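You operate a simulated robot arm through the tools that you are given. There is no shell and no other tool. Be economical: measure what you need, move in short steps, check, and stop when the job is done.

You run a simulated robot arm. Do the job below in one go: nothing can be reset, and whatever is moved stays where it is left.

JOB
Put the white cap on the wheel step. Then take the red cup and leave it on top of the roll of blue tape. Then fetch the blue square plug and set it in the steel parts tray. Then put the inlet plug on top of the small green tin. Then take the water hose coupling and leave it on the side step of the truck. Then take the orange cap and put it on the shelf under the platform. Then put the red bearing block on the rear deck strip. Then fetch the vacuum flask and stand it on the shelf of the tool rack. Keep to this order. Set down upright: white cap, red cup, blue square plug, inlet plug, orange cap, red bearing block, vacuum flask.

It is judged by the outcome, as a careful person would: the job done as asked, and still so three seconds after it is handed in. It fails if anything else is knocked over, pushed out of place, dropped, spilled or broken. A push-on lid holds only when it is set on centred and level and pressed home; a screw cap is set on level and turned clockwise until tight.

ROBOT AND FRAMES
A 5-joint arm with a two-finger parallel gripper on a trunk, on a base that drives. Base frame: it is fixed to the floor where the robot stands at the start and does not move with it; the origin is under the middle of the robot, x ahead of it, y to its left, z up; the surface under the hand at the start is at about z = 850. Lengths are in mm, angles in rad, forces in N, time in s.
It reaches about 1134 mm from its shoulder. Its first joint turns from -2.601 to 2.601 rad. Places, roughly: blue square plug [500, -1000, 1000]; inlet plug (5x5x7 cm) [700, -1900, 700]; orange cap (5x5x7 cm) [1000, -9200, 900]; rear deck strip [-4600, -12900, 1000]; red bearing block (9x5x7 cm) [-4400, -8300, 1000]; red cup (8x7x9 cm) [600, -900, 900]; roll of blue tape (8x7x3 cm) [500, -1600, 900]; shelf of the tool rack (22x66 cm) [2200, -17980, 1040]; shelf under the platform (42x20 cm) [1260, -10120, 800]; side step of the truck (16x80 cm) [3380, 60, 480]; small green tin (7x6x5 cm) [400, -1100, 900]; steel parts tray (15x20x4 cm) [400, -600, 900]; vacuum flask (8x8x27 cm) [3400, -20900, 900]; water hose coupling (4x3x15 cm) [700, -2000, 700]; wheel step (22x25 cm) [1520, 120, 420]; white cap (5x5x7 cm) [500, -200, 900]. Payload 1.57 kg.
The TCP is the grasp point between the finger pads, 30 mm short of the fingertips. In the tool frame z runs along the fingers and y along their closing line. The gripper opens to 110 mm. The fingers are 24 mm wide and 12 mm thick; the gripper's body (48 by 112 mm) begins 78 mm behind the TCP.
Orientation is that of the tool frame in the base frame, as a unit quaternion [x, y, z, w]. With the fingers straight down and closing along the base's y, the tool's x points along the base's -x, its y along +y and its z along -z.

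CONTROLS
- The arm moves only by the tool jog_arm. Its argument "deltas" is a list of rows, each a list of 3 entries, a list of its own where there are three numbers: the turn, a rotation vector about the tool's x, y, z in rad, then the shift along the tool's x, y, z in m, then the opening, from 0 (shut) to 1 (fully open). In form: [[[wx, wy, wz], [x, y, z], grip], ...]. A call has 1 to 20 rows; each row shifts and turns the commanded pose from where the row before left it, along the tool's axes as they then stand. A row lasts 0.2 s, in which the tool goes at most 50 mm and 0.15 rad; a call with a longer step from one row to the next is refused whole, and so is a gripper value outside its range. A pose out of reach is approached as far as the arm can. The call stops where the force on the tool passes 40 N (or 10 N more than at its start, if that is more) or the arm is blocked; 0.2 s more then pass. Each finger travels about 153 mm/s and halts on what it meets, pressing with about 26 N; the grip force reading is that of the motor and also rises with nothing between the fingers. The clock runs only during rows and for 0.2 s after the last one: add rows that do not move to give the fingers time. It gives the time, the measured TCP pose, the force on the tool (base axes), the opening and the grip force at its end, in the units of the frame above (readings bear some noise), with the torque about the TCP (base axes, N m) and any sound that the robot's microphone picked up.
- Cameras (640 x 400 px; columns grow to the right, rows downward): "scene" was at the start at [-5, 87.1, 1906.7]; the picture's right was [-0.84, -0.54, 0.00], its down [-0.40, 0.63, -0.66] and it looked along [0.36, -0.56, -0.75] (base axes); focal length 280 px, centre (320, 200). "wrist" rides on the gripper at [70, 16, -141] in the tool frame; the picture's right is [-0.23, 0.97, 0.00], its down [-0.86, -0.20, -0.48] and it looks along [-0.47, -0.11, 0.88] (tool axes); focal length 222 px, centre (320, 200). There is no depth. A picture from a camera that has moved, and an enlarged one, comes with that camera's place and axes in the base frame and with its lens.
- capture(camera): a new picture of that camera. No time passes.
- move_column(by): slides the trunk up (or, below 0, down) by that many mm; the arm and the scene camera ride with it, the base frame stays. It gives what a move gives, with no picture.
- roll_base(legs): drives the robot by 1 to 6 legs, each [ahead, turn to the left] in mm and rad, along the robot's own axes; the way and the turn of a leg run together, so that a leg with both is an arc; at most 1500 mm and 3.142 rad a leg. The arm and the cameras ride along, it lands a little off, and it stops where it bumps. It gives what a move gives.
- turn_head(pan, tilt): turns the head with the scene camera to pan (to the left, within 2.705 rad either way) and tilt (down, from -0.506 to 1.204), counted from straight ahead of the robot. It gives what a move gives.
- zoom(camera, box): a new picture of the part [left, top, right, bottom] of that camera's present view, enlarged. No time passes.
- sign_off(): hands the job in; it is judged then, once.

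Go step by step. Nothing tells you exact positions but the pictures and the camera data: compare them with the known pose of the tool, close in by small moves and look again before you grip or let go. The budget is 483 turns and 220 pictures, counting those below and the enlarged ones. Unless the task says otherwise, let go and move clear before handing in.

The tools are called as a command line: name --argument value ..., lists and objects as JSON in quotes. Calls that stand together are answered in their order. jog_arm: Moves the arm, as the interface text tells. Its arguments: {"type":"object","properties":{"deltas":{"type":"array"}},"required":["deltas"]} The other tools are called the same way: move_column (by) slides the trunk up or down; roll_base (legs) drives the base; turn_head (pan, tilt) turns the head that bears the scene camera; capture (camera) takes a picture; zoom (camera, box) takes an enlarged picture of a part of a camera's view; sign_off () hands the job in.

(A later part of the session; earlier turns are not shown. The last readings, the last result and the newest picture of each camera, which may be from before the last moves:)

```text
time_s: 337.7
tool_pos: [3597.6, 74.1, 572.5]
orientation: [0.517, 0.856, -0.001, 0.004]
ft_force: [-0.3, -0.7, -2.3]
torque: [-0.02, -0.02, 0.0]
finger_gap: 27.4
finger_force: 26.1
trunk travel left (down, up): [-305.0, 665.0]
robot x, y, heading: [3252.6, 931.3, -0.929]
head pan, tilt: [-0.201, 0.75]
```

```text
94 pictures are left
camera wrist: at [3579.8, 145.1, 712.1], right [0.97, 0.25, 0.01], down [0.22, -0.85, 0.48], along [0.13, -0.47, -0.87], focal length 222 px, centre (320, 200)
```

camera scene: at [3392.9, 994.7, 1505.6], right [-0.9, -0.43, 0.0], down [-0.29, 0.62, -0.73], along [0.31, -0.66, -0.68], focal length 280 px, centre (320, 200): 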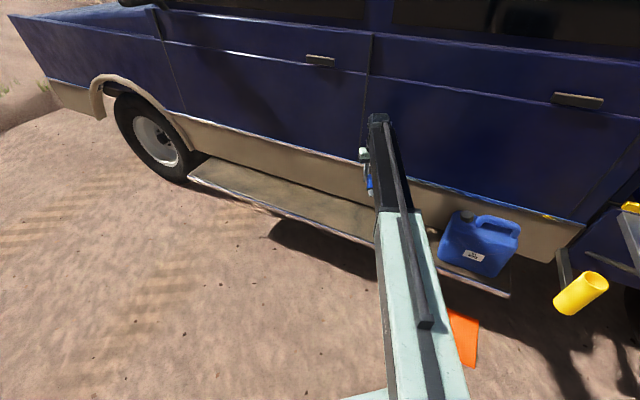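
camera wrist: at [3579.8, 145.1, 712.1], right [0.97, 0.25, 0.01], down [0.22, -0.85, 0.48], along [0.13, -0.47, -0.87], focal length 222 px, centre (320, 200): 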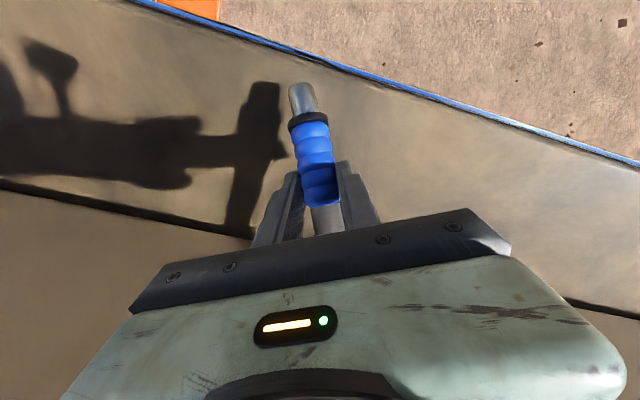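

move_column --by -25

move_column --by -8

zoom --camera "wrist" --box '[200, 40, 440, 220]'

```text
time_s: 338.4
tool_pos: [3598.8, 74.4, 546.8]
orientation: [0.517, 0.856, 0.0, 0.005]
ft_force: [0.4, 1.1, -2.0]
torque: [-0.03, 0.03, -0.02]
finger_gap: 27.3
finger_force: 26.1
trunk travel left (down, up): [-280.0, 690.0]
robot x, y, heading: [3248.3, 933.4, -0.928]
head pan, tilt: [-0.201, 0.75]
```

```text
time_s: 339.0
tool_pos: [3599.6, 74.6, 538.7]
orientation: [0.517, 0.856, -0.001, 0.005]
ft_force: [2.2, -2.4, 6.7]
torque: [0.37, 0.12, -0.02]
finger_gap: 27.1
finger_force: 26.0
trunk travel left (down, up): [-272.0, 698.0]
robot x, y, heading: [3253.5, 934.5, -0.929]
head pan, tilt: [-0.201, 0.75]
```

```text
2.22 times, centred on (320, 130) of wrist
camera zoom: at [3579.8, 145.5, 679.6], right [0.97, 0.25, 0.01], down [0.22, -0.85, 0.49], along [0.13, -0.47, -0.87], focal length 494 px, centre (320, 356)
```

zoom: 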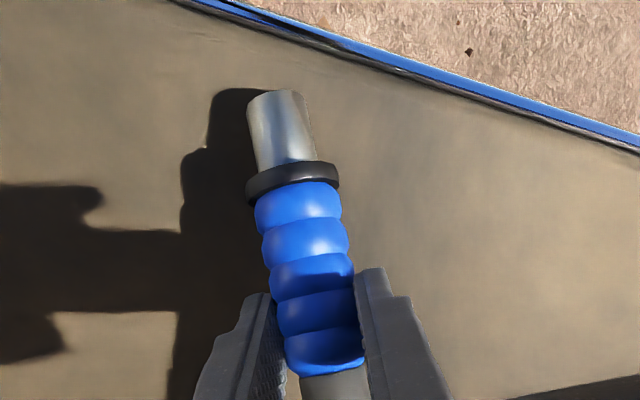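

move_column --by -6

move_column --by -6

zoom --camera "wrist" --box '[200, 40, 440, 220]'

```text
time_s: 339.5
tool_pos: [3598.5, 73.7, 531.9]
orientation: [0.517, 0.856, 0.0, 0.005]
ft_force: [0.9, -0.6, 5.9]
torque: [0.4, 0.19, 0.02]
finger_gap: 27.3
finger_force: 26.2
trunk travel left (down, up): [-266.0, 704.0]
robot x, y, heading: [3250.6, 935.4, -0.927]
head pan, tilt: [-0.201, 0.75]
```

```text
time_s: 340.1
tool_pos: [3598.9, 74.3, 526.2]
orientation: [0.517, 0.856, -0.001, 0.005]
ft_force: [1.4, -2.7, 5.3]
torque: [0.36, 0.15, -0.05]
finger_gap: 27.2
finger_force: 26.4
trunk travel left (down, up): [-260.0, 710.0]
robot x, y, heading: [3247.4, 935.1, -0.931]
head pan, tilt: [-0.201, 0.75]
```

```text
2.22 times, centred on (320, 130) of wrist
camera zoom: at [3579.8, 145.4, 667.4], right [0.97, 0.25, 0.01], down [0.22, -0.85, 0.49], along [0.13, -0.47, -0.87], focal length 494 px, centre (320, 356)
```

zoom: 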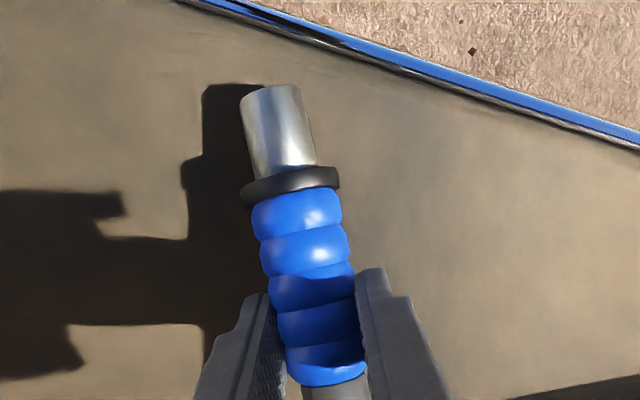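

Pivoting gently with about 5 N, as intended. Continuing down until nearly flat.

move_column --by -6

move_column --by -5

zoom --camera "wrist" --box '[200, 40, 440, 220]'

```text
time_s: 340.6
tool_pos: [3598.1, 74.2, 521.3]
orientation: [0.517, 0.856, -0.001, 0.004]
ft_force: [1.1, -1.8, 4.0]
torque: [0.32, 0.15, -0.02]
finger_gap: 27.3
finger_force: 26.0
trunk travel left (down, up): [-254.0, 716.0]
robot x, y, heading: [3249.5, 937.6, -0.931]
head pan, tilt: [-0.201, 0.75]
```

```text
time_s: 341.1
tool_pos: [3598.5, 74.2, 516.2]
orientation: [0.517, 0.856, -0.001, 0.005]
ft_force: [0.7, -3.3, 11.2]
torque: [0.39, 0.22, 0.03]
finger_gap: 27.2
finger_force: 25.9
trunk travel left (down, up): [-249.0, 721.0]
robot x, y, heading: [3250.3, 936.0, -0.934]
head pan, tilt: [-0.201, 0.75]
```

```text
2.22 times, centred on (320, 130) of wrist
camera zoom: at [3579.5, 145.7, 657.0], right [0.97, 0.25, 0.01], down [0.22, -0.85, 0.49], along [0.13, -0.47, -0.87], focal length 494 px, centre (320, 356)
```

zoom: 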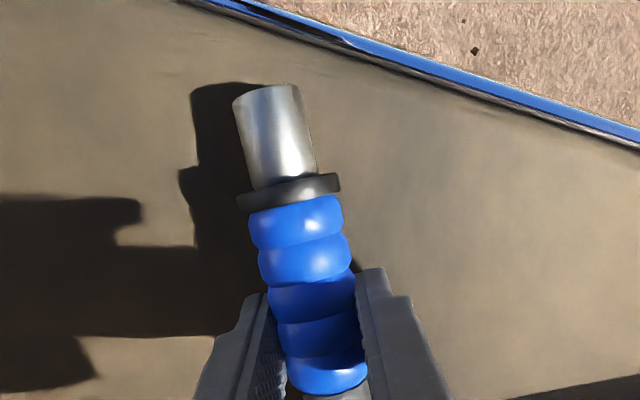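

jog_arm --deltas '[[[0, 0, 0], [0, 0, 0], 0.28], [[0, 0, 0], [0, 0, 0], 0.33], [[0, 0, 0], [0, 0, 0], 0.4], [[0, 0, 0], [0, 0, 0], 0.5], [[0, 0, 0], [0, 0, 0], 0.5]]'

zoom --camera "wrist" --box '[200, 40, 440, 220]'

```text
time_s: 342.4
tool_pos: [3599.4, 75.5, 514.5]
orientation: [0.518, 0.856, -0.001, 0.005]
ft_force: [-0.1, 0.3, -0.1]
torque: [0.0, -0.01, 0.01]
finger_gap: 55.0
finger_force: 0.1
trunk travel left (down, up): [-249.0, 721.0]
robot x, y, heading: [3247.9, 932.6, -0.929]
head pan, tilt: [-0.201, 0.75]
```

```text
2.22 times, centred on (320, 130) of wrist
camera zoom: at [3579.8, 145.2, 656.3], right [0.97, 0.25, 0.01], down [0.22, -0.85, 0.48], along [0.13, -0.47, -0.87], focal length 494 px, centre (320, 356)
```

zoom: 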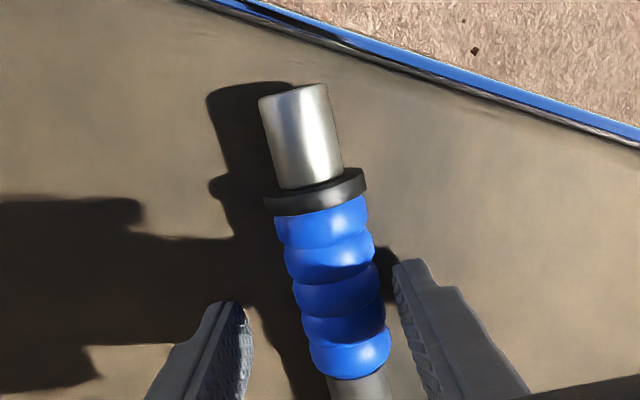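

jog_arm --deltas '[[[0, 0, 0], [0, 0, 0], 0.7], [[0, 0, 0], [0, 0, 0], 0.7]]'

move_column --by 200

capture --camera "wrist"

```text
time_s: 342.9
tool_pos: [3598.1, 75.2, 515.4]
orientation: [0.518, 0.855, -0.001, 0.005]
ft_force: [0.0, 0.3, 0.4]
torque: [0.03, -0.01, 0.02]
finger_gap: 77.0
finger_force: 0.2
trunk travel left (down, up): [-249.0, 721.0]
robot x, y, heading: [3248.7, 934.1, -0.928]
head pan, tilt: [-0.201, 0.75]
```

```text
time_s: 345.1
tool_pos: [3599.4, 74.5, 715.2]
orientation: [0.517, 0.856, -0.001, 0.005]
ft_force: [0.0, 0.0, -0.3]
torque: [0.01, -0.02, 0.03]
finger_gap: 77.0
finger_force: 0.0
trunk travel left (down, up): [-449.0, 521.0]
robot x, y, heading: [3251.0, 935.9, -0.93]
head pan, tilt: [-0.201, 0.75]
```

```text
89 pictures are left
camera wrist: at [3579.8, 145.2, 856.2], right [0.97, 0.25, 0.01], down [0.22, -0.85, 0.48], along [0.13, -0.47, -0.87], focal length 222 px, centre (320, 200)
```

wrist: 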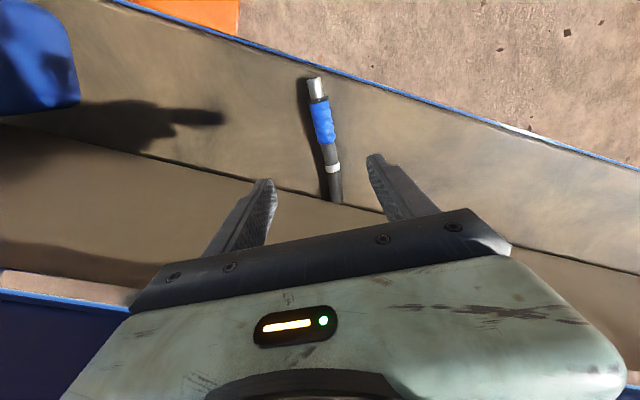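

The coupling lies on the step. Next is the orange cap about 9 m to the right; I'll raise, straighten, and reverse out of the lane.

move_column --by 400

roll_base --legs '[[0, 0.93], [-1500, 0], [-1500, 0], [-1250, 0]]'

turn_head --pan -1.57 --tilt 0.25

capture --camera "scene"

```text
time_s: 348.9
tool_pos: [3598.7, 74.6, 1114.9]
orientation: [0.517, 0.856, -0.001, 0.005]
ft_force: [-0.5, -0.4, -1.4]
torque: [-0.02, -0.02, -0.02]
finger_gap: 76.9
finger_force: 0.1
trunk travel left (down, up): [-849.0, 121.0]
robot x, y, heading: [3249.0, 935.1, -0.926]
head pan, tilt: [-0.201, 0.75]
```

```text
time_s: 371.5
tool_pos: [-87.3, 766.9, 1115.5]
orientation: [0.093, 0.996, 0.002, 0.005]
ft_force: [0.3, 1.1, -0.9]
torque: [0.0, -0.02, 0.0]
finger_gap: 77.1
finger_force: 0.0
trunk travel left (down, up): [-849.0, 121.0]
robot x, y, heading: [-977.8, 1026.7, -0.027]
head pan, tilt: [-0.201, 0.75]
```

```text
time_s: 373.1
tool_pos: [-87.0, 767.1, 1116.3]
orientation: [0.093, 0.996, 0.002, 0.005]
ft_force: [-0.3, 0.0, 0.1]
torque: [0.02, 0.02, -0.01]
finger_gap: 77.0
finger_force: 0.1
trunk travel left (down, up): [-849.0, 121.0]
robot x, y, heading: [-972.6, 1028.3, -0.026]
head pan, tilt: [-1.571, 0.25]
```

```text
88 pictures are left
camera scene: at [-1021.5, 1102.8, 1879.6], right [-1.0, 0.03, 0.0], down [0.01, 0.25, -0.97], along [-0.03, -0.97, -0.25], focal length 280 px, centre (320, 200)
```

scene: 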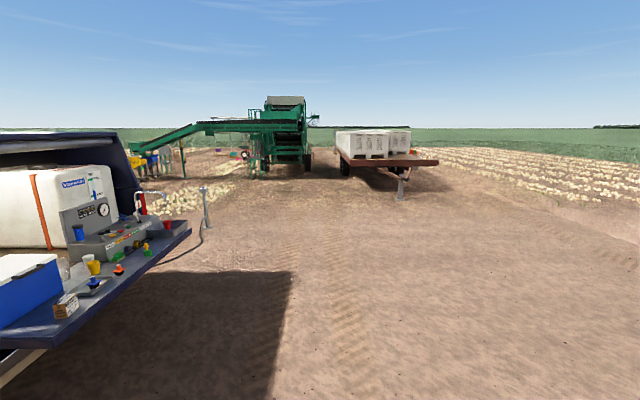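

I can see the harvester (orange cap) and the trailer (bearing block, deck strip). Driving straight across the open ground towards the harvester.

roll_base --legs '[[0, -1.5], [1500, 0], [1500, 0], [1500, 0], [1500, 0], [1500, 0]]'

turn_head --pan 0.3 --tilt 0.3

capture --camera "scene"

```text
time_s: 412.0
tool_pos: [-67.4, -7278.2, 1114.7]
orientation: [0.71, 0.704, -0.002, 0.004]
ft_force: [0.0, -0.5, 0.6]
torque: [-0.02, -0.01, 0.0]
finger_gap: 77.0
finger_force: 0.0
trunk travel left (down, up): [-849.0, 121.0]
robot x, y, heading: [29.1, -6356.1, -1.42]
head pan, tilt: [-1.571, 0.25]
```

```text
time_s: 413.8
tool_pos: [-68.0, -7279.8, 1114.7]
orientation: [0.71, 0.704, -0.001, 0.004]
ft_force: [0.3, -0.4, -0.6]
torque: [0.01, 0.01, 0.01]
finger_gap: 77.2
finger_force: 0.1
trunk travel left (down, up): [-849.0, 121.0]
robot x, y, heading: [33.9, -6356.9, -1.415]
head pan, tilt: [0.3, 0.3]
```

```text
87 pictures are left
camera scene: at [231.1, -6371.8, 1874.9], right [-0.9, -0.44, 0.0], down [-0.13, 0.27, -0.96], along [0.42, -0.86, -0.3], focal length 280 px, centre (320, 200)
```

scene: 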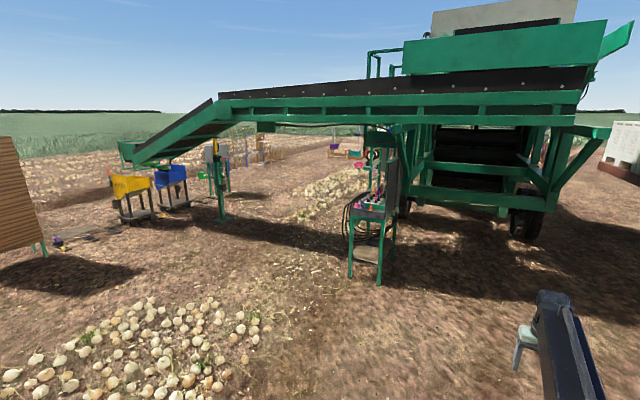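

zoom --camera "scene" --box '[310, 110, 470, 300]'

```text
2.11 times, centred on (390, 205) of scene
camera zoom: at [231.1, -6371.8, 1874.9], right [-0.9, -0.44, 0.0], down [-0.13, 0.27, -0.96], along [0.42, -0.86, -0.3], focal length 591 px, centre (173, 190)
```

zoom: 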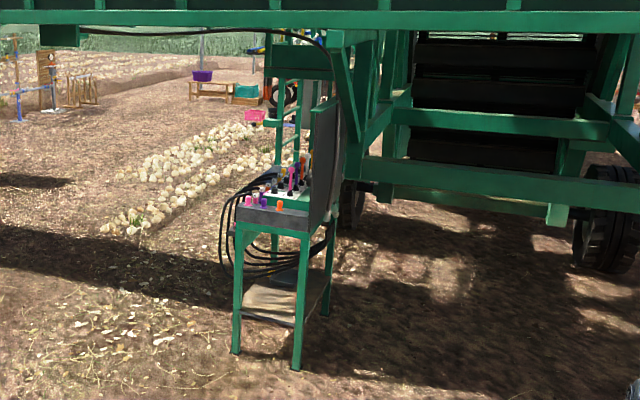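

roll_base --legs '[[0, 0.255], [1500, 0], [0, -0.38]]'

turn_head --pan 0.1 --tilt 0.55

capture --camera "scene"

```text
time_s: 423.2
tool_pos: [431.2, -8628.9, 1116.2]
orientation: [0.746, 0.666, -0.002, 0.004]
ft_force: [-0.1, 0.8, 0.1]
torque: [-0.02, 0.05, -0.01]
finger_gap: 76.8
finger_force: 0.1
trunk travel left (down, up): [-849.0, 121.0]
robot x, y, heading: [637.4, -7723.2, -1.518]
head pan, tilt: [0.3, 0.3]
```

```text
time_s: 424.0
tool_pos: [432.1, -8629.1, 1115.5]
orientation: [0.746, 0.666, -0.003, 0.004]
ft_force: [-0.1, -0.4, 0.1]
torque: [-0.02, -0.01, -0.01]
finger_gap: 77.2
finger_force: 0.0
trunk travel left (down, up): [-849.0, 121.0]
robot x, y, heading: [642.9, -7720.2, -1.516]
head pan, tilt: [0.099, 0.55]
```

```text
85 pictures are left
camera scene: at [819.8, -7758.8, 1852.1], right [-0.99, -0.15, 0.0], down [-0.08, 0.52, -0.85], along [0.13, -0.84, -0.52], focal length 280 px, centre (320, 200)
```

scene: 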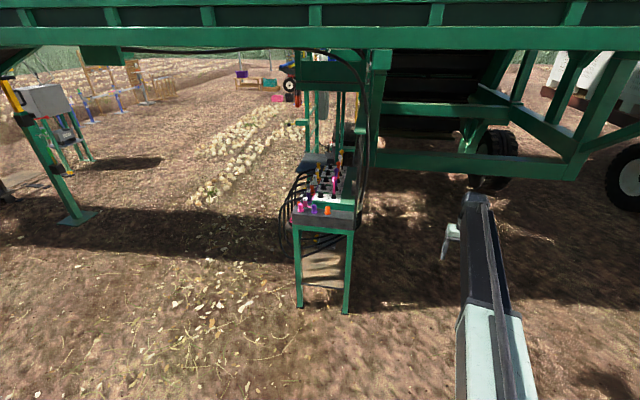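

zoom --camera "scene" --box '[270, 130, 390, 240]'

```text
3.64 times, centred on (330, 185) of scene
camera zoom: at [819.8, -7758.8, 1852.1], right [-0.99, -0.15, 0.0], down [-0.08, 0.52, -0.85], along [0.13, -0.84, -0.52], focal length 1020 px, centre (284, 254)
```

zoom: 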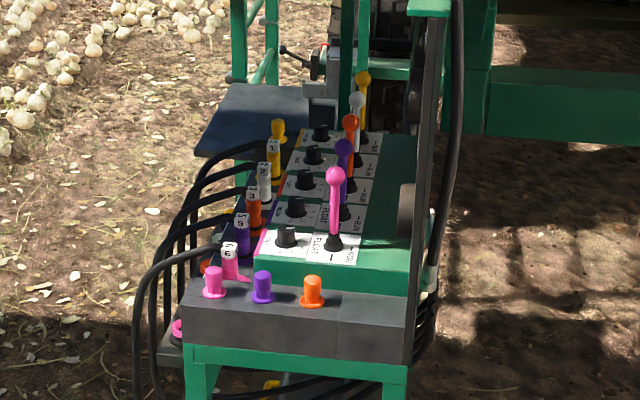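

The orange cap is on the grey ledge near (995, −9200), and the dark shelf is behind the console on its left. I'll shift sideways to face the cap squarely.

roll_base --legs '[[0, 1.516], [357, 0], [0, -1.57]]'

jog_arm --deltas '[[[0, 0, 0], [0, 0.045, 0], 0.6], [[0, 0, 0], [0, 0.045, 0], 0.6], [[0, 0, 0], [0, 0.045, 0], 0.6], [[0, 0, 0], [0, 0.045, 0], 0.6], [[0, 0, 0], [0, 0, 0], 0.6]]'

capture --camera "wrist"

```text
time_s: 433.8
tool_pos: [730.3, -8617.6, 1116.4]
orientation: [0.769, 0.639, -0.003, 0.003]
ft_force: [-0.2, -0.7, 0.2]
torque: [-0.03, 0.01, -0.01]
finger_gap: 77.1
finger_force: 0.1
trunk travel left (down, up): [-849.0, 121.0]
robot x, y, heading: [1025.2, -7731.8, -1.577]
head pan, tilt: [0.099, 0.55]
```

```text
time_s: 435.0
tool_pos: [903.2, -8649.2, 1114.5]
orientation: [0.769, 0.639, -0.002, 0.005]
ft_force: [0.2, 0.7, -0.4]
torque: [0.04, 0.05, 0.01]
finger_gap: 66.0
finger_force: 0.0
trunk travel left (down, up): [-849.0, 121.0]
robot x, y, heading: [1022.6, -7724.6, -1.574]
head pan, tilt: [0.099, 0.55]
```

```text
83 pictures are left
camera wrist: at [932.1, -8582.3, 1256.3], right [0.92, -0.4, 0.01], down [-0.35, -0.8, 0.49], along [-0.19, -0.45, -0.87], focal length 222 px, centre (320, 200)
```

wrist: 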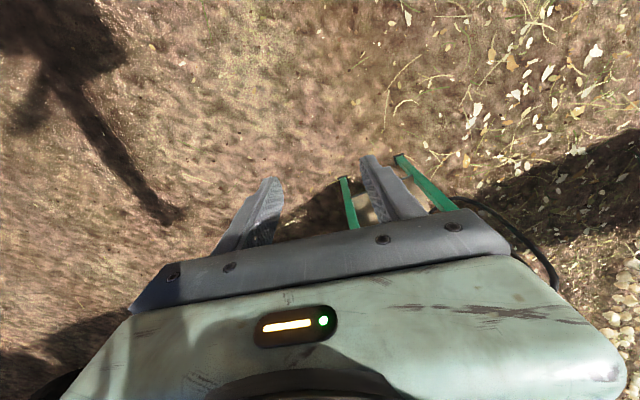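

jog_arm --deltas '[[[0, 0, -0.092], [0, 0, 0], 0.6], [[0, 0, -0.092], [0, 0, 0], 0.6], [[0, 0, 0], [0.015, 0.046, 0], 0.6], [[0, 0, 0], [0.015, 0.046, 0], 0.6], [[0, 0, 0], [0, 0, 0], 0.6]]'

roll_base --legs '[[500, 0]]'

capture --camera "wrist"

capture --camera "scene"

```text
time_s: 436.2
tool_pos: [999.6, -8624.5, 1115.6]
orientation: [0.707, 0.707, -0.002, 0.003]
ft_force: [-0.2, -0.2, -0.1]
torque: [0.0, 0.0, 0.0]
finger_gap: 66.1
finger_force: 0.1
trunk travel left (down, up): [-849.0, 121.0]
robot x, y, heading: [1021.6, -7729.7, -1.575]
head pan, tilt: [0.099, 0.55]
```

```text
time_s: 439.1
tool_pos: [981.6, -9126.8, 1115.5]
orientation: [0.711, 0.703, -0.003, 0.004]
ft_force: [0.5, -0.2, 0.4]
torque: [0.0, -0.01, 0.0]
finger_gap: 66.0
finger_force: 0.1
trunk travel left (down, up): [-849.0, 121.0]
robot x, y, heading: [1012.7, -8231.3, -1.594]
head pan, tilt: [0.099, 0.55]
```

```text
82 pictures are left
camera wrist: at [999.2, -9056.1, 1255.9], right [0.97, -0.24, 0.0], down [-0.21, -0.85, 0.49], along [-0.11, -0.47, -0.87], focal length 222 px, centre (320, 200)
```

wrist: 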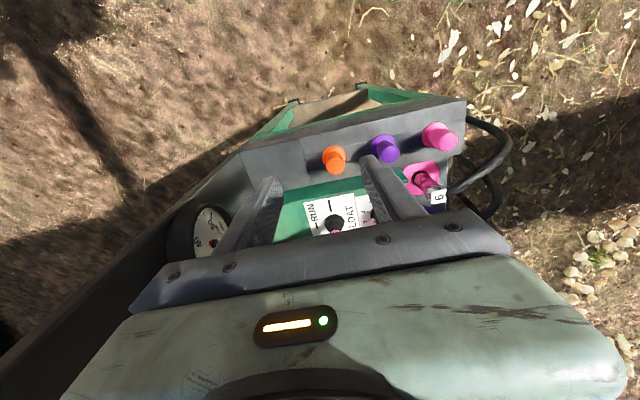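

```text
81 pictures are left
camera scene: at [1192.8, -8280.7, 1851.9], right [-1.0, -0.08, 0.0], down [-0.04, 0.52, -0.85], along [0.07, -0.85, -0.52], focal length 280 px, centre (320, 200)
```

scene: 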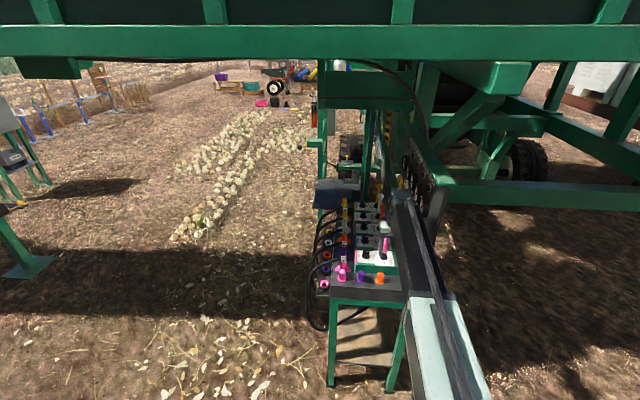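

roll_base --legs '[[58, 0]]'

jog_arm --deltas '[[[0, 0, 0], [0, 0.015, 0], 0.6], [[0, 0, 0], [0, 0, 0], 0.6]]'

move_column --by -120

capture --camera "wrist"

```text
time_s: 440.1
tool_pos: [983.0, -9186.6, 1114.3]
orientation: [0.711, 0.703, -0.003, 0.003]
ft_force: [0.4, -0.3, 0.6]
torque: [0.02, -0.03, 0.02]
finger_gap: 66.1
finger_force: 0.1
trunk travel left (down, up): [-849.0, 121.0]
robot x, y, heading: [1014.9, -8286.3, -1.594]
head pan, tilt: [0.099, 0.55]
```

```text
time_s: 440.7
tool_pos: [998.1, -9186.0, 1114.3]
orientation: [0.711, 0.704, -0.003, 0.003]
ft_force: [-0.3, -0.8, -0.3]
torque: [-0.01, 0.0, 0.0]
finger_gap: 66.1
finger_force: 0.2
trunk travel left (down, up): [-849.0, 121.0]
robot x, y, heading: [1016.5, -8289.6, -1.594]
head pan, tilt: [0.099, 0.55]
```

```text
time_s: 442.2
tool_pos: [999.3, -9184.4, 996.5]
orientation: [0.711, 0.703, -0.002, 0.004]
ft_force: [-0.1, 0.5, 0.0]
torque: [0.01, 0.01, 0.01]
finger_gap: 65.7
finger_force: 0.1
trunk travel left (down, up): [-729.0, 241.0]
robot x, y, heading: [1016.5, -8287.5, -1.592]
head pan, tilt: [0.099, 0.55]
```

```text
80 pictures are left
camera wrist: at [1014.5, -9114.7, 1136.3], right [0.97, -0.24, 0.0], down [-0.21, -0.85, 0.49], along [-0.11, -0.47, -0.87], focal length 222 px, centre (320, 200)
```

wrist: 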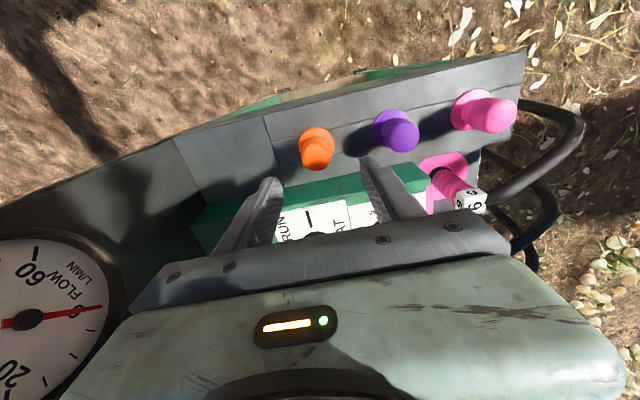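

jog_arm --deltas '[[[0, 0, 0], [0, -0.003, 0], 0.6], [[0, 0, 0], [0, 0, 0], 0.6]]'

zoom --camera "wrist" --box '[240, 100, 400, 200]'

move_column --by -45

zoom --camera "wrist" --box '[240, 100, 400, 200]'

```text
time_s: 442.8
tool_pos: [996.0, -9186.6, 995.8]
orientation: [0.711, 0.703, -0.003, 0.003]
ft_force: [0.6, -0.6, 0.7]
torque: [0.02, -0.02, 0.02]
finger_gap: 66.1
finger_force: 0.2
trunk travel left (down, up): [-729.0, 241.0]
robot x, y, heading: [1014.3, -8289.4, -1.595]
head pan, tilt: [0.099, 0.55]
```

```text
4.00 times, centred on (320, 150) of wrist
camera zoom: at [1012.0, -9114.7, 1136.2], right [0.97, -0.24, 0.0], down [-0.21, -0.85, 0.49], along [-0.11, -0.47, -0.87], focal length 888 px, centre (320, 400)
```

zoom: 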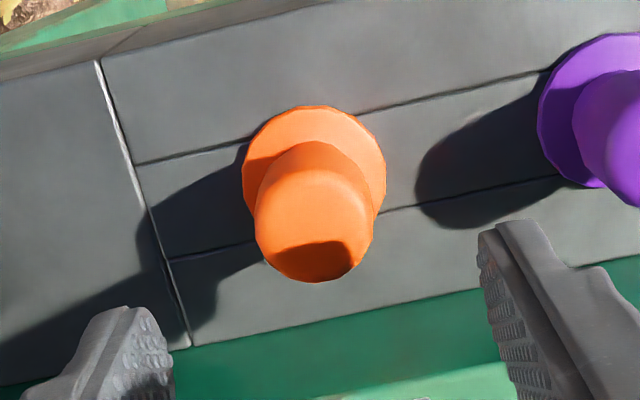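

```text
time_s: 443.7
tool_pos: [994.8, -9186.2, 951.0]
orientation: [0.711, 0.703, -0.003, 0.003]
ft_force: [-0.5, 0.3, -0.1]
torque: [-0.01, 0.0, 0.04]
finger_gap: 65.7
finger_force: 0.0
trunk travel left (down, up): [-684.0, 286.0]
robot x, y, heading: [1015.6, -8290.1, -1.596]
head pan, tilt: [0.099, 0.55]
```

```text
4.00 times, centred on (320, 150) of wrist
camera zoom: at [1012.1, -9114.6, 1091.2], right [0.97, -0.24, 0.0], down [-0.21, -0.85, 0.49], along [-0.11, -0.47, -0.87], focal length 888 px, centre (320, 400)
```

zoom: 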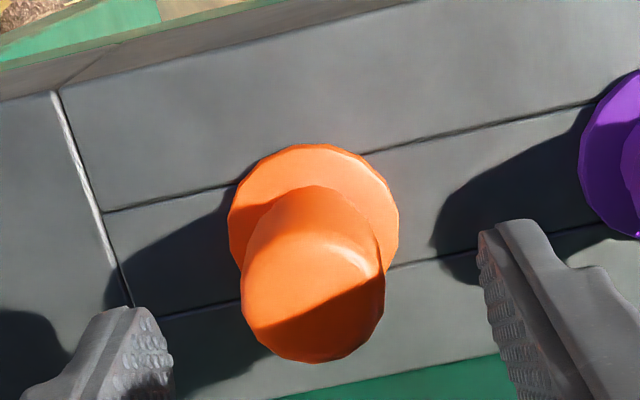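

move_column --by -17

jog_arm --deltas '[[[0, 0, 0], [0, 0, 0], 0.4], [[0, 0, 0], [0, 0, 0], 0.2], [[0, 0, 0], [0, 0, 0], 0.0], [[0, 0, 0], [0, 0, 0], 0.0], [[0, 0, 0], [0, 0, 0], 0.0]]'

zoom --camera "wrist" --box '[240, 100, 400, 200]'

```text
time_s: 444.3
tool_pos: [995.6, -9186.0, 933.9]
orientation: [0.711, 0.703, -0.003, 0.004]
ft_force: [0.5, 0.0, 0.3]
torque: [0.01, -0.04, 0.02]
finger_gap: 66.0
finger_force: 0.1
trunk travel left (down, up): [-667.0, 303.0]
robot x, y, heading: [1018.6, -8290.0, -1.589]
head pan, tilt: [0.099, 0.55]
```

```text
time_s: 445.5
tool_pos: [995.6, -9185.4, 933.9]
orientation: [0.711, 0.703, -0.003, 0.004]
ft_force: [0.0, 1.1, 0.0]
torque: [-0.01, 0.03, -0.02]
finger_gap: 28.2
finger_force: 26.0
trunk travel left (down, up): [-667.0, 303.0]
robot x, y, heading: [1014.3, -8291.6, -1.598]
head pan, tilt: [0.099, 0.55]
```

```text
4.00 times, centred on (320, 150) of wrist
camera zoom: at [1012.2, -9114.7, 1074.2], right [0.97, -0.24, 0.0], down [-0.21, -0.85, 0.49], along [-0.11, -0.47, -0.87], focal length 888 px, centre (320, 400)
```

zoom: 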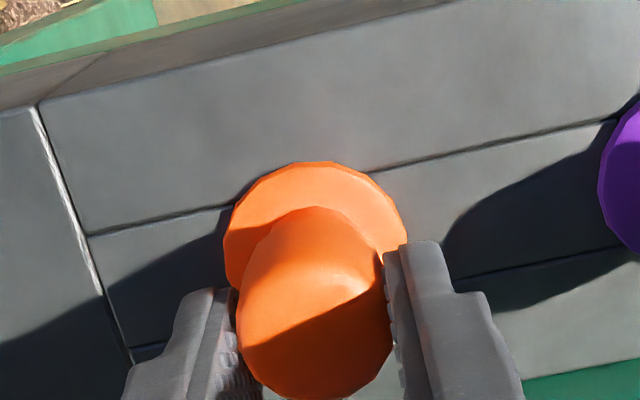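

Cap gripped. I'll lift clear, back off, and circle to the +x side to see the shelf.

move_column --by 200

roll_base --legs '[[-350, 0], [0, 1.59], [1100, 0], [0, -1.95]]'

turn_head --pan 0.0 --tilt 0.45

capture --camera "scene"

```text
time_s: 447.7
tool_pos: [994.8, -9186.5, 1133.4]
orientation: [0.711, 0.703, -0.003, 0.003]
ft_force: [-0.6, -0.3, -0.1]
torque: [-0.01, -0.03, -0.01]
finger_gap: 28.2
finger_force: 26.1
trunk travel left (down, up): [-867.0, 103.0]
robot x, y, heading: [1015.6, -8285.7, -1.595]
head pan, tilt: [0.099, 0.55]
```

```text
time_s: 455.7
tool_pos: [2055.7, -7916.2, 1134.8]
orientation: [-0.011, 1.0, 0.001, 0.005]
ft_force: [-0.1, -0.6, -0.3]
torque: [0.07, -0.02, 0.01]
finger_gap: 28.2
finger_force: 25.8
trunk travel left (down, up): [-867.0, 103.0]
robot x, y, heading: [1162.7, -7951.7, -0.009]
head pan, tilt: [0.099, 0.55]
stopped in leg 3: the robot was blocked; the commanded pose is now the measured one
```

```text
time_s: 456.3
tool_pos: [2056.5, -7917.9, 1132.8]
orientation: [-0.011, 1.0, 0.001, 0.005]
ft_force: [-0.1, 0.5, 0.3]
torque: [0.01, 0.0, -0.05]
finger_gap: 28.1
finger_force: 25.7
trunk travel left (down, up): [-867.0, 103.0]
robot x, y, heading: [1160.2, -7953.6, -0.005]
head pan, tilt: [0.0, 0.45]
```

```text
76 pictures are left
camera scene: at [1205.6, -7784.3, 1879.0], right [-0.01, -1.0, 0.0], down [-0.44, 0.0, -0.9], along [0.9, -0.01, -0.44], focal length 280 px, centre (320, 200)
```

scene: 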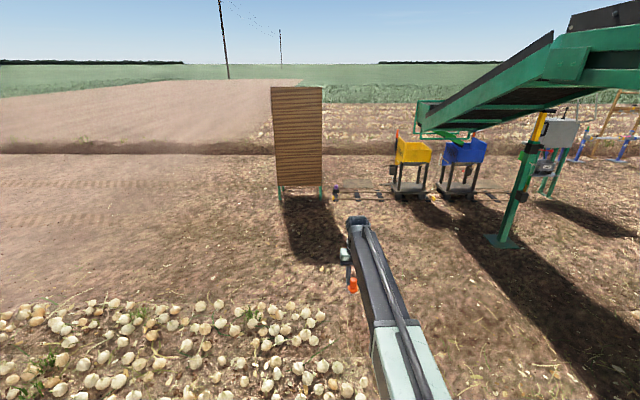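

Blocked by the onion heap ahead. I'll back off and go round it on the stand side.

roll_base --legs '[[-400, 0], [0, -0.6], [900, 0], [0, 0.6], [700, 0]]'

turn_head --pan -1.9 --tilt 0.45

capture --camera "scene"

```text
time_s: 470.0
tool_pos: [3115.7, -8425.5, 1132.8]
orientation: [-0.016, 1.0, 0.001, 0.004]
ft_force: [0.7, -0.5, -0.3]
torque: [0.0, 0.0, -0.03]
finger_gap: 28.1
finger_force: 26.2
trunk travel left (down, up): [-867.0, 103.0]
robot x, y, heading: [2217.8, -8463.3, 0.001]
head pan, tilt: [0.0, 0.45]
```

```text
time_s: 471.8
tool_pos: [3115.4, -8425.4, 1134.0]
orientation: [-0.016, 1.0, 0.001, 0.005]
ft_force: [0.0, 0.1, -0.8]
torque: [0.0, 0.0, 0.01]
finger_gap: 28.1
finger_force: 26.0
trunk travel left (down, up): [-867.0, 103.0]
robot x, y, heading: [2216.2, -8465.0, -0.004]
head pan, tilt: [-1.901, 0.45]
```

```text
75 pictures are left
camera scene: at [2142.1, -8382.9, 1879.0], right [-0.95, 0.33, 0.0], down [0.14, 0.41, -0.9], along [-0.29, -0.85, -0.44], focal length 280 px, centre (320, 200)
```

scene: 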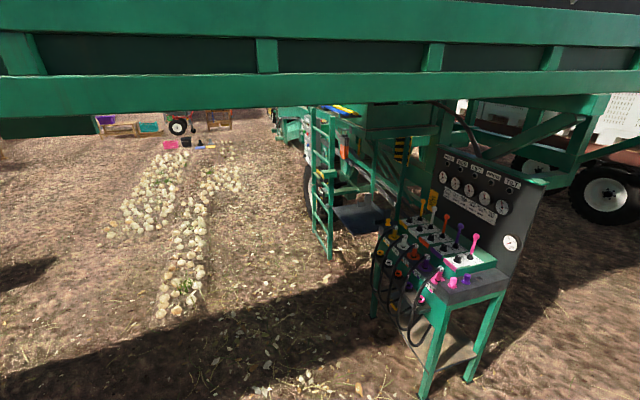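

zoom --camera "scene" --box '[280, 80, 460, 270]'

```text
2.11 times, centred on (370, 175) of scene
camera zoom: at [2142.1, -8382.9, 1879.0], right [-0.95, 0.33, 0.0], down [0.14, 0.41, -0.9], along [-0.29, -0.85, -0.44], focal length 591 px, centre (215, 253)
```

zoom: 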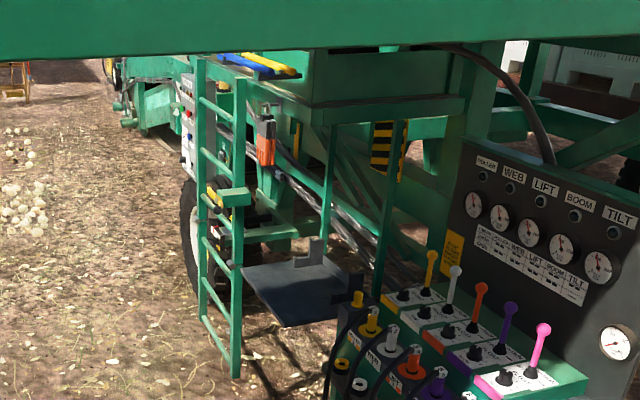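

I see the shelf plate with a vise at its back, free in the middle. I'll retract the arm a bit and come round to face it from the +x side.

jog_arm --deltas '[[[0, 0, 0], [0.047, 0, 0], 0], [[0, 0, 0], [0.047, 0, 0], 0], [[0, 0, 0], [0.046, 0, 0], 0], [[0, 0, 0], [0, 0, 0], 0]]'

roll_base --legs '[[0, -1.57], [1500, 0], [120, 0], [0, -1.57]]'

turn_head --pan 0.0 --tilt 0.7

capture --camera "scene"

capture --camera "wrist"

```text
time_s: 472.8
tool_pos: [2977.9, -8432.2, 1132.9]
orientation: [-0.016, 1.0, 0.0, 0.005]
ft_force: [-0.3, 0.9, 1.1]
torque: [-0.01, 0.0, 0.02]
finger_gap: 28.1
finger_force: 26.4
trunk travel left (down, up): [-867.0, 103.0]
robot x, y, heading: [2216.9, -8464.5, -0.006]
head pan, tilt: [-1.901, 0.45]
```

```text
time_s: 475.2
tool_pos: [2839.7, -8902.9, 1133.6]
orientation: [0.304, 0.953, -0.001, 0.005]
ft_force: [1.0, 0.5, 0.1]
torque: [-0.04, 0.08, -0.01]
finger_gap: 28.2
finger_force: 26.3
trunk travel left (down, up): [-867.0, 103.0]
robot x, y, heading: [2215.8, -8472.0, -0.481]
head pan, tilt: [-1.901, 0.45]
stopped in leg 1: the robot was blocked; the commanded pose is now the measured one
```

```text
time_s: 477.1
tool_pos: [2839.6, -8902.0, 1134.0]
orientation: [0.302, 0.953, -0.002, 0.004]
ft_force: [0.1, 0.1, -0.3]
torque: [0.01, -0.01, 0.02]
finger_gap: 28.3
finger_force: 26.0
trunk travel left (down, up): [-867.0, 103.0]
robot x, y, heading: [2211.8, -8467.8, -0.479]
head pan, tilt: [0.0, 0.7]
```

```text
73 pictures are left
camera scene: at [2324.6, -8340.4, 1856.8], right [-0.46, -0.89, 0.0], down [-0.57, 0.3, -0.76], along [0.68, -0.35, -0.64], focal length 280 px, centre (320, 200)
```

scene: 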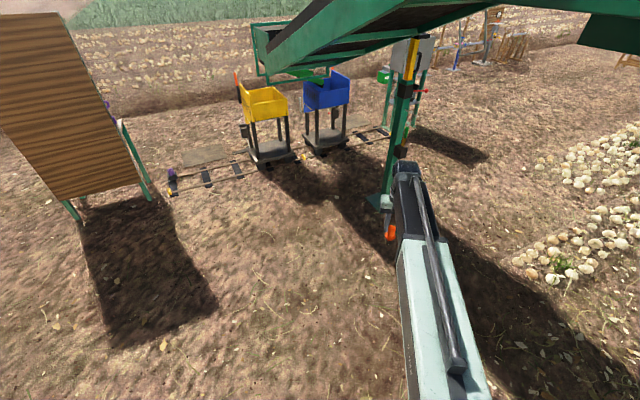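

```text
72 pictures are left
camera wrist: at [2790.9, -8846.9, 1274.2], right [0.75, 0.66, 0.0], down [0.58, -0.65, 0.49], along [0.33, -0.36, -0.87], focal length 222 px, centre (320, 200)
```

wrist: 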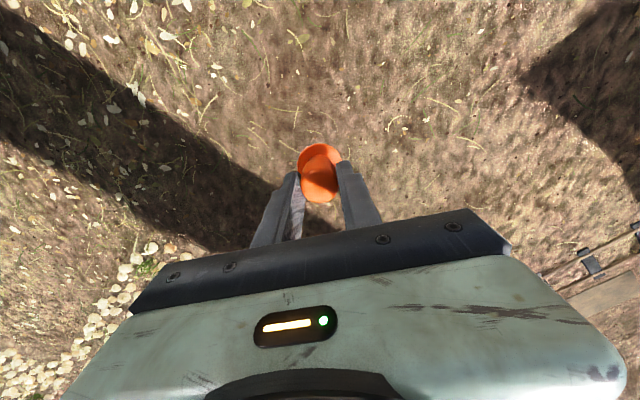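

roll_base --legs '[[330, 0], [0, -1.333], [1400, 0]]'

turn_head --pan -1.2 --tilt 0.6

capture --camera "scene"

```text
time_s: 485.1
tool_pos: [2114.5, -9720.6, 1139.4]
orientation: [0.83, 0.557, -0.007, 0.008]
ft_force: [0.1, -0.3, -0.3]
torque: [-0.01, 0.01, -0.01]
finger_gap: 28.0
finger_force: 25.9
trunk travel left (down, up): [-867.0, 103.0]
robot x, y, heading: [2413.0, -9023.9, -1.861]
head pan, tilt: [0.0, 0.7]
stopped in leg 3: the robot was blocked; the commanded pose is now the measured one
```

```text
time_s: 486.5
tool_pos: [2119.3, -9719.5, 1142.1]
orientation: [0.83, 0.558, -0.008, 0.008]
ft_force: [0.4, 0.0, -0.3]
torque: [-0.01, 0.01, 0.02]
finger_gap: 28.3
finger_force: 26.0
trunk travel left (down, up): [-867.0, 103.0]
robot x, y, heading: [2411.6, -9028.4, -1.862]
head pan, tilt: [-1.201, 0.6]
```

```text
71 pictures are left
camera scene: at [2566.5, -9095.7, 1858.2], right [-0.97, 0.26, 0.0], down [0.16, 0.61, -0.78], along [-0.2, -0.75, -0.63], focal length 280 px, centre (320, 200)
```

scene: 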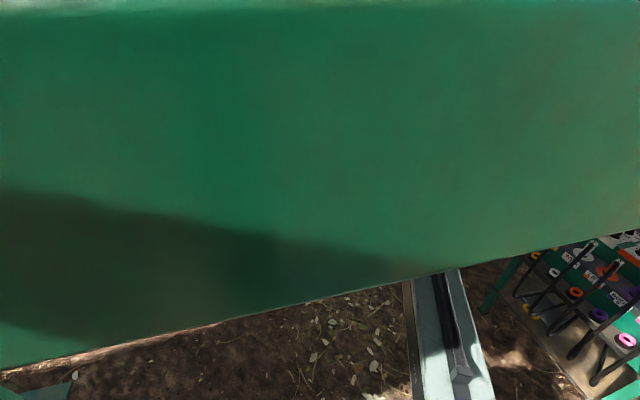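

The head bumped into the overhead conveyor beam. I'll back off slightly, lower the trunk so everything passes under, and look again.

roll_base --legs '[[-100, 0]]'

move_column --by -320

turn_head --pan -0.6 --tilt 0.25

capture --camera "scene"

```text
time_s: 487.7
tool_pos: [2145.1, -9635.8, 1133.8]
orientation: [0.831, 0.557, -0.004, 0.003]
ft_force: [0.0, 1.4, -0.3]
torque: [-0.02, 0.0, 0.01]
finger_gap: 28.1
finger_force: 26.1
trunk travel left (down, up): [-867.0, 103.0]
robot x, y, heading: [2440.1, -8930.9, -1.863]
head pan, tilt: [-1.201, 0.6]
```

```text
time_s: 490.9
tool_pos: [2144.2, -9637.2, 812.4]
orientation: [0.83, 0.557, -0.003, 0.003]
ft_force: [0.1, 0.7, 0.2]
torque: [-0.02, -0.01, -0.04]
finger_gap: 28.0
finger_force: 26.8
trunk travel left (down, up): [-547.0, 423.0]
robot x, y, heading: [2443.2, -8930.7, -1.861]
head pan, tilt: [-1.201, 0.6]
```

```text
time_s: 491.9
tool_pos: [2145.7, -9636.3, 813.7]
orientation: [0.831, 0.557, -0.004, 0.003]
ft_force: [0.4, -0.5, -1.0]
torque: [0.0, 0.03, -0.01]
finger_gap: 28.1
finger_force: 25.7
trunk travel left (down, up): [-547.0, 423.0]
robot x, y, heading: [2437.2, -8931.0, -1.862]
head pan, tilt: [-0.6, 0.25]
```

```text
70 pictures are left
camera scene: at [2541.0, -8999.1, 1577.6], right [-0.63, 0.78, 0.0], down [0.19, 0.16, -0.97], along [-0.75, -0.61, -0.25], focal length 280 px, centre (320, 200)
```

scene: 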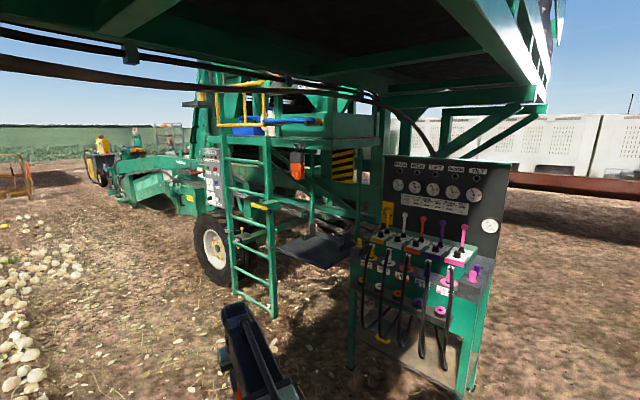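

Now I see under the conveyor: shelf in the middle, ladder to its left. I'll drive under with the trunk low, then check headroom.

roll_base --legs '[[0, -0.25], [600, 0]]'

turn_head --pan -0.3 --tilt -0.4

capture --camera "scene"

turn_head --pan -0.4 --tilt 0.5

capture --camera "scene"

```text
time_s: 496.2
tool_pos: [1668.9, -10073.5, 813.0]
orientation: [0.892, 0.453, -0.003, 0.002]
ft_force: [1.1, -0.7, 0.4]
torque: [0.01, 0.02, -0.01]
finger_gap: 28.2
finger_force: 25.9
trunk travel left (down, up): [-547.0, 423.0]
robot x, y, heading: [2121.8, -9457.3, -2.099]
head pan, tilt: [-0.6, 0.25]
```

```text
time_s: 497.2
tool_pos: [1669.2, -10072.5, 813.4]
orientation: [0.892, 0.453, -0.005, 0.001]
ft_force: [-0.3, 0.1, -0.4]
torque: [0.0, -0.02, -0.03]
finger_gap: 28.3
finger_force: 26.4
trunk travel left (down, up): [-547.0, 423.0]
robot x, y, heading: [2120.8, -9462.5, -2.095]
head pan, tilt: [-0.3, -0.4]
```

```text
69 pictures are left
camera scene: at [2236.8, -9558.0, 1633.7], right [-0.68, 0.74, 0.0], down [-0.29, -0.26, -0.92], along [-0.68, -0.62, 0.39], focal length 280 px, centre (320, 200)
```

scene: 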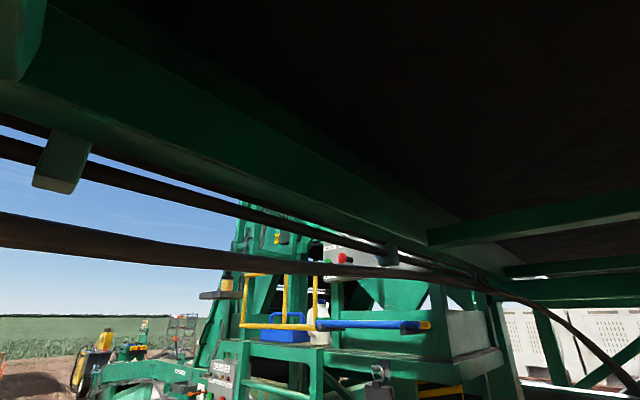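

```text
time_s: 498.4
tool_pos: [1668.8, -10073.8, 814.0]
orientation: [0.892, 0.453, -0.004, 0.002]
ft_force: [-0.4, -0.4, 0.3]
torque: [0.0, 0.0, 0.0]
finger_gap: 28.1
finger_force: 26.1
trunk travel left (down, up): [-547.0, 423.0]
robot x, y, heading: [2126.2, -9460.2, -2.097]
head pan, tilt: [-0.4, 0.499]
```

```text
68 pictures are left
camera scene: at [2218.0, -9563.1, 1554.6], right [-0.6, 0.8, 0.0], down [0.38, 0.29, -0.88], along [-0.7, -0.53, -0.48], focal length 280 px, centre (320, 200)
```

scene: 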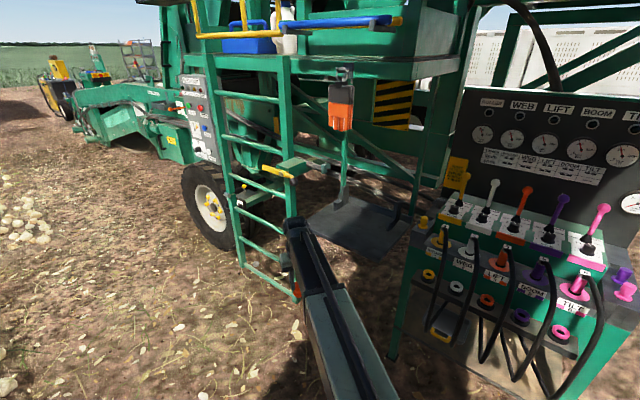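

move_column --by 80

roll_base --legs '[[250, 0], [0, -0.4]]'

capture --camera "wrist"

capture --camera "scene"

```text
time_s: 499.6
tool_pos: [1670.2, -10073.0, 893.7]
orientation: [0.892, 0.453, -0.004, 0.002]
ft_force: [0.3, -0.3, 0.5]
torque: [0.01, -0.01, 0.0]
finger_gap: 27.9
finger_force: 26.3
trunk travel left (down, up): [-627.0, 343.0]
robot x, y, heading: [2121.9, -9459.1, -2.097]
head pan, tilt: [-0.4, 0.499]
```

```text
time_s: 502.2
tool_pos: [1506.3, -10308.9, 900.5]
orientation: [0.901, 0.434, 0.004, 0.005]
ft_force: [0.5, -0.6, -0.3]
torque: [0.07, 0.09, 0.0]
finger_gap: 28.1
finger_force: 25.7
trunk travel left (down, up): [-627.0, 343.0]
robot x, y, heading: [1978.2, -9741.1, -1.993]
head pan, tilt: [-0.4, 0.499]
stopped in leg 2: the robot was blocked; the commanded pose is now the measured one
```

```text
67 pictures are left
camera wrist: at [1560.5, -10263.6, 1042.6], right [0.62, -0.79, 0.01], down [-0.69, -0.54, 0.47], along [-0.37, -0.3, -0.88], focal length 222 px, centre (320, 200)
```

wrist: 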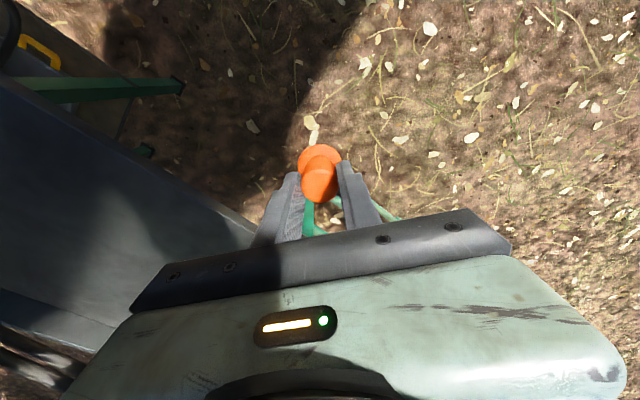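

```text
66 pictures are left
camera scene: at [2102.7, -9829.1, 1633.5], right [-0.68, 0.73, 0.01], down [0.34, 0.32, -0.88], along [-0.65, -0.6, -0.47], focal length 280 px, centre (320, 200)
```

scene: 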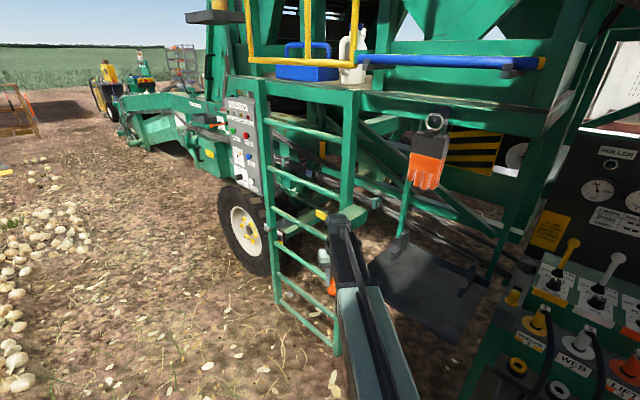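

Something overhead (likely the conveyor's hanging hoses) stopped the turn. I'll back off 150 mm, then turn and reach out with the arm.

roll_base --legs '[[-150, 0]]'

roll_base --legs '[[0, -0.31]]'

capture --camera "scene"

capture --camera "wrist"

```text
time_s: 502.9
tool_pos: [1507.1, -10308.3, 896.2]
orientation: [0.899, 0.437, 0.006, 0.007]
ft_force: [0.7, -0.2, -0.7]
torque: [-0.01, 0.01, 0.0]
finger_gap: 28.0
finger_force: 26.6
trunk travel left (down, up): [-627.0, 343.0]
robot x, y, heading: [1984.5, -9731.8, -1.99]
head pan, tilt: [-0.4, 0.499]
stopped in leg 1: the robot was blocked; the commanded pose is now the measured one
```

```text
time_s: 503.8
tool_pos: [1509.0, -10308.6, 896.2]
orientation: [0.9, 0.436, 0.01, 0.009]
ft_force: [0.1, 0.8, 0.8]
torque: [0.0, -0.01, 0.0]
finger_gap: 28.2
finger_force: 25.6
trunk travel left (down, up): [-627.0, 343.0]
robot x, y, heading: [1980.0, -9738.1, -1.996]
head pan, tilt: [-0.4, 0.499]
stopped in leg 1: the robot was blocked; the commanded pose is now the measured one
```

```text
65 pictures are left
camera scene: at [2094.5, -9830.0, 1633.9], right [-0.68, 0.73, 0.0], down [0.34, 0.33, -0.88], along [-0.64, -0.6, -0.47], focal length 280 px, centre (320, 200)
```

scene: 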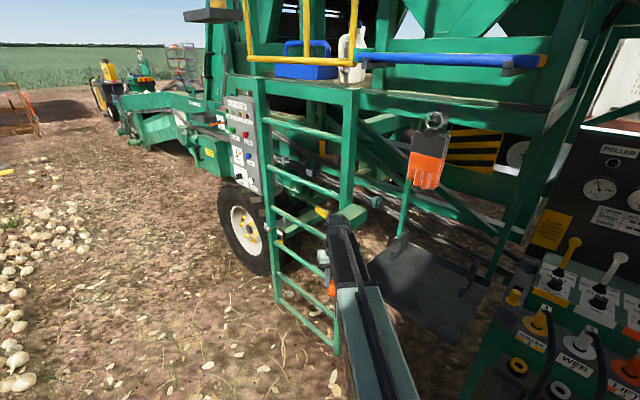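

```text
64 pictures are left
camera wrist: at [1561.2, -10263.6, 1039.6], right [0.62, -0.78, 0.02], down [-0.7, -0.55, 0.46], along [-0.35, -0.3, -0.89], focal length 222 px, centre (320, 200)
```

wrist: 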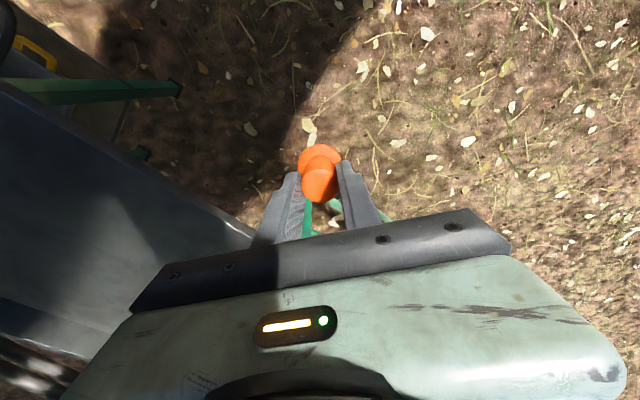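

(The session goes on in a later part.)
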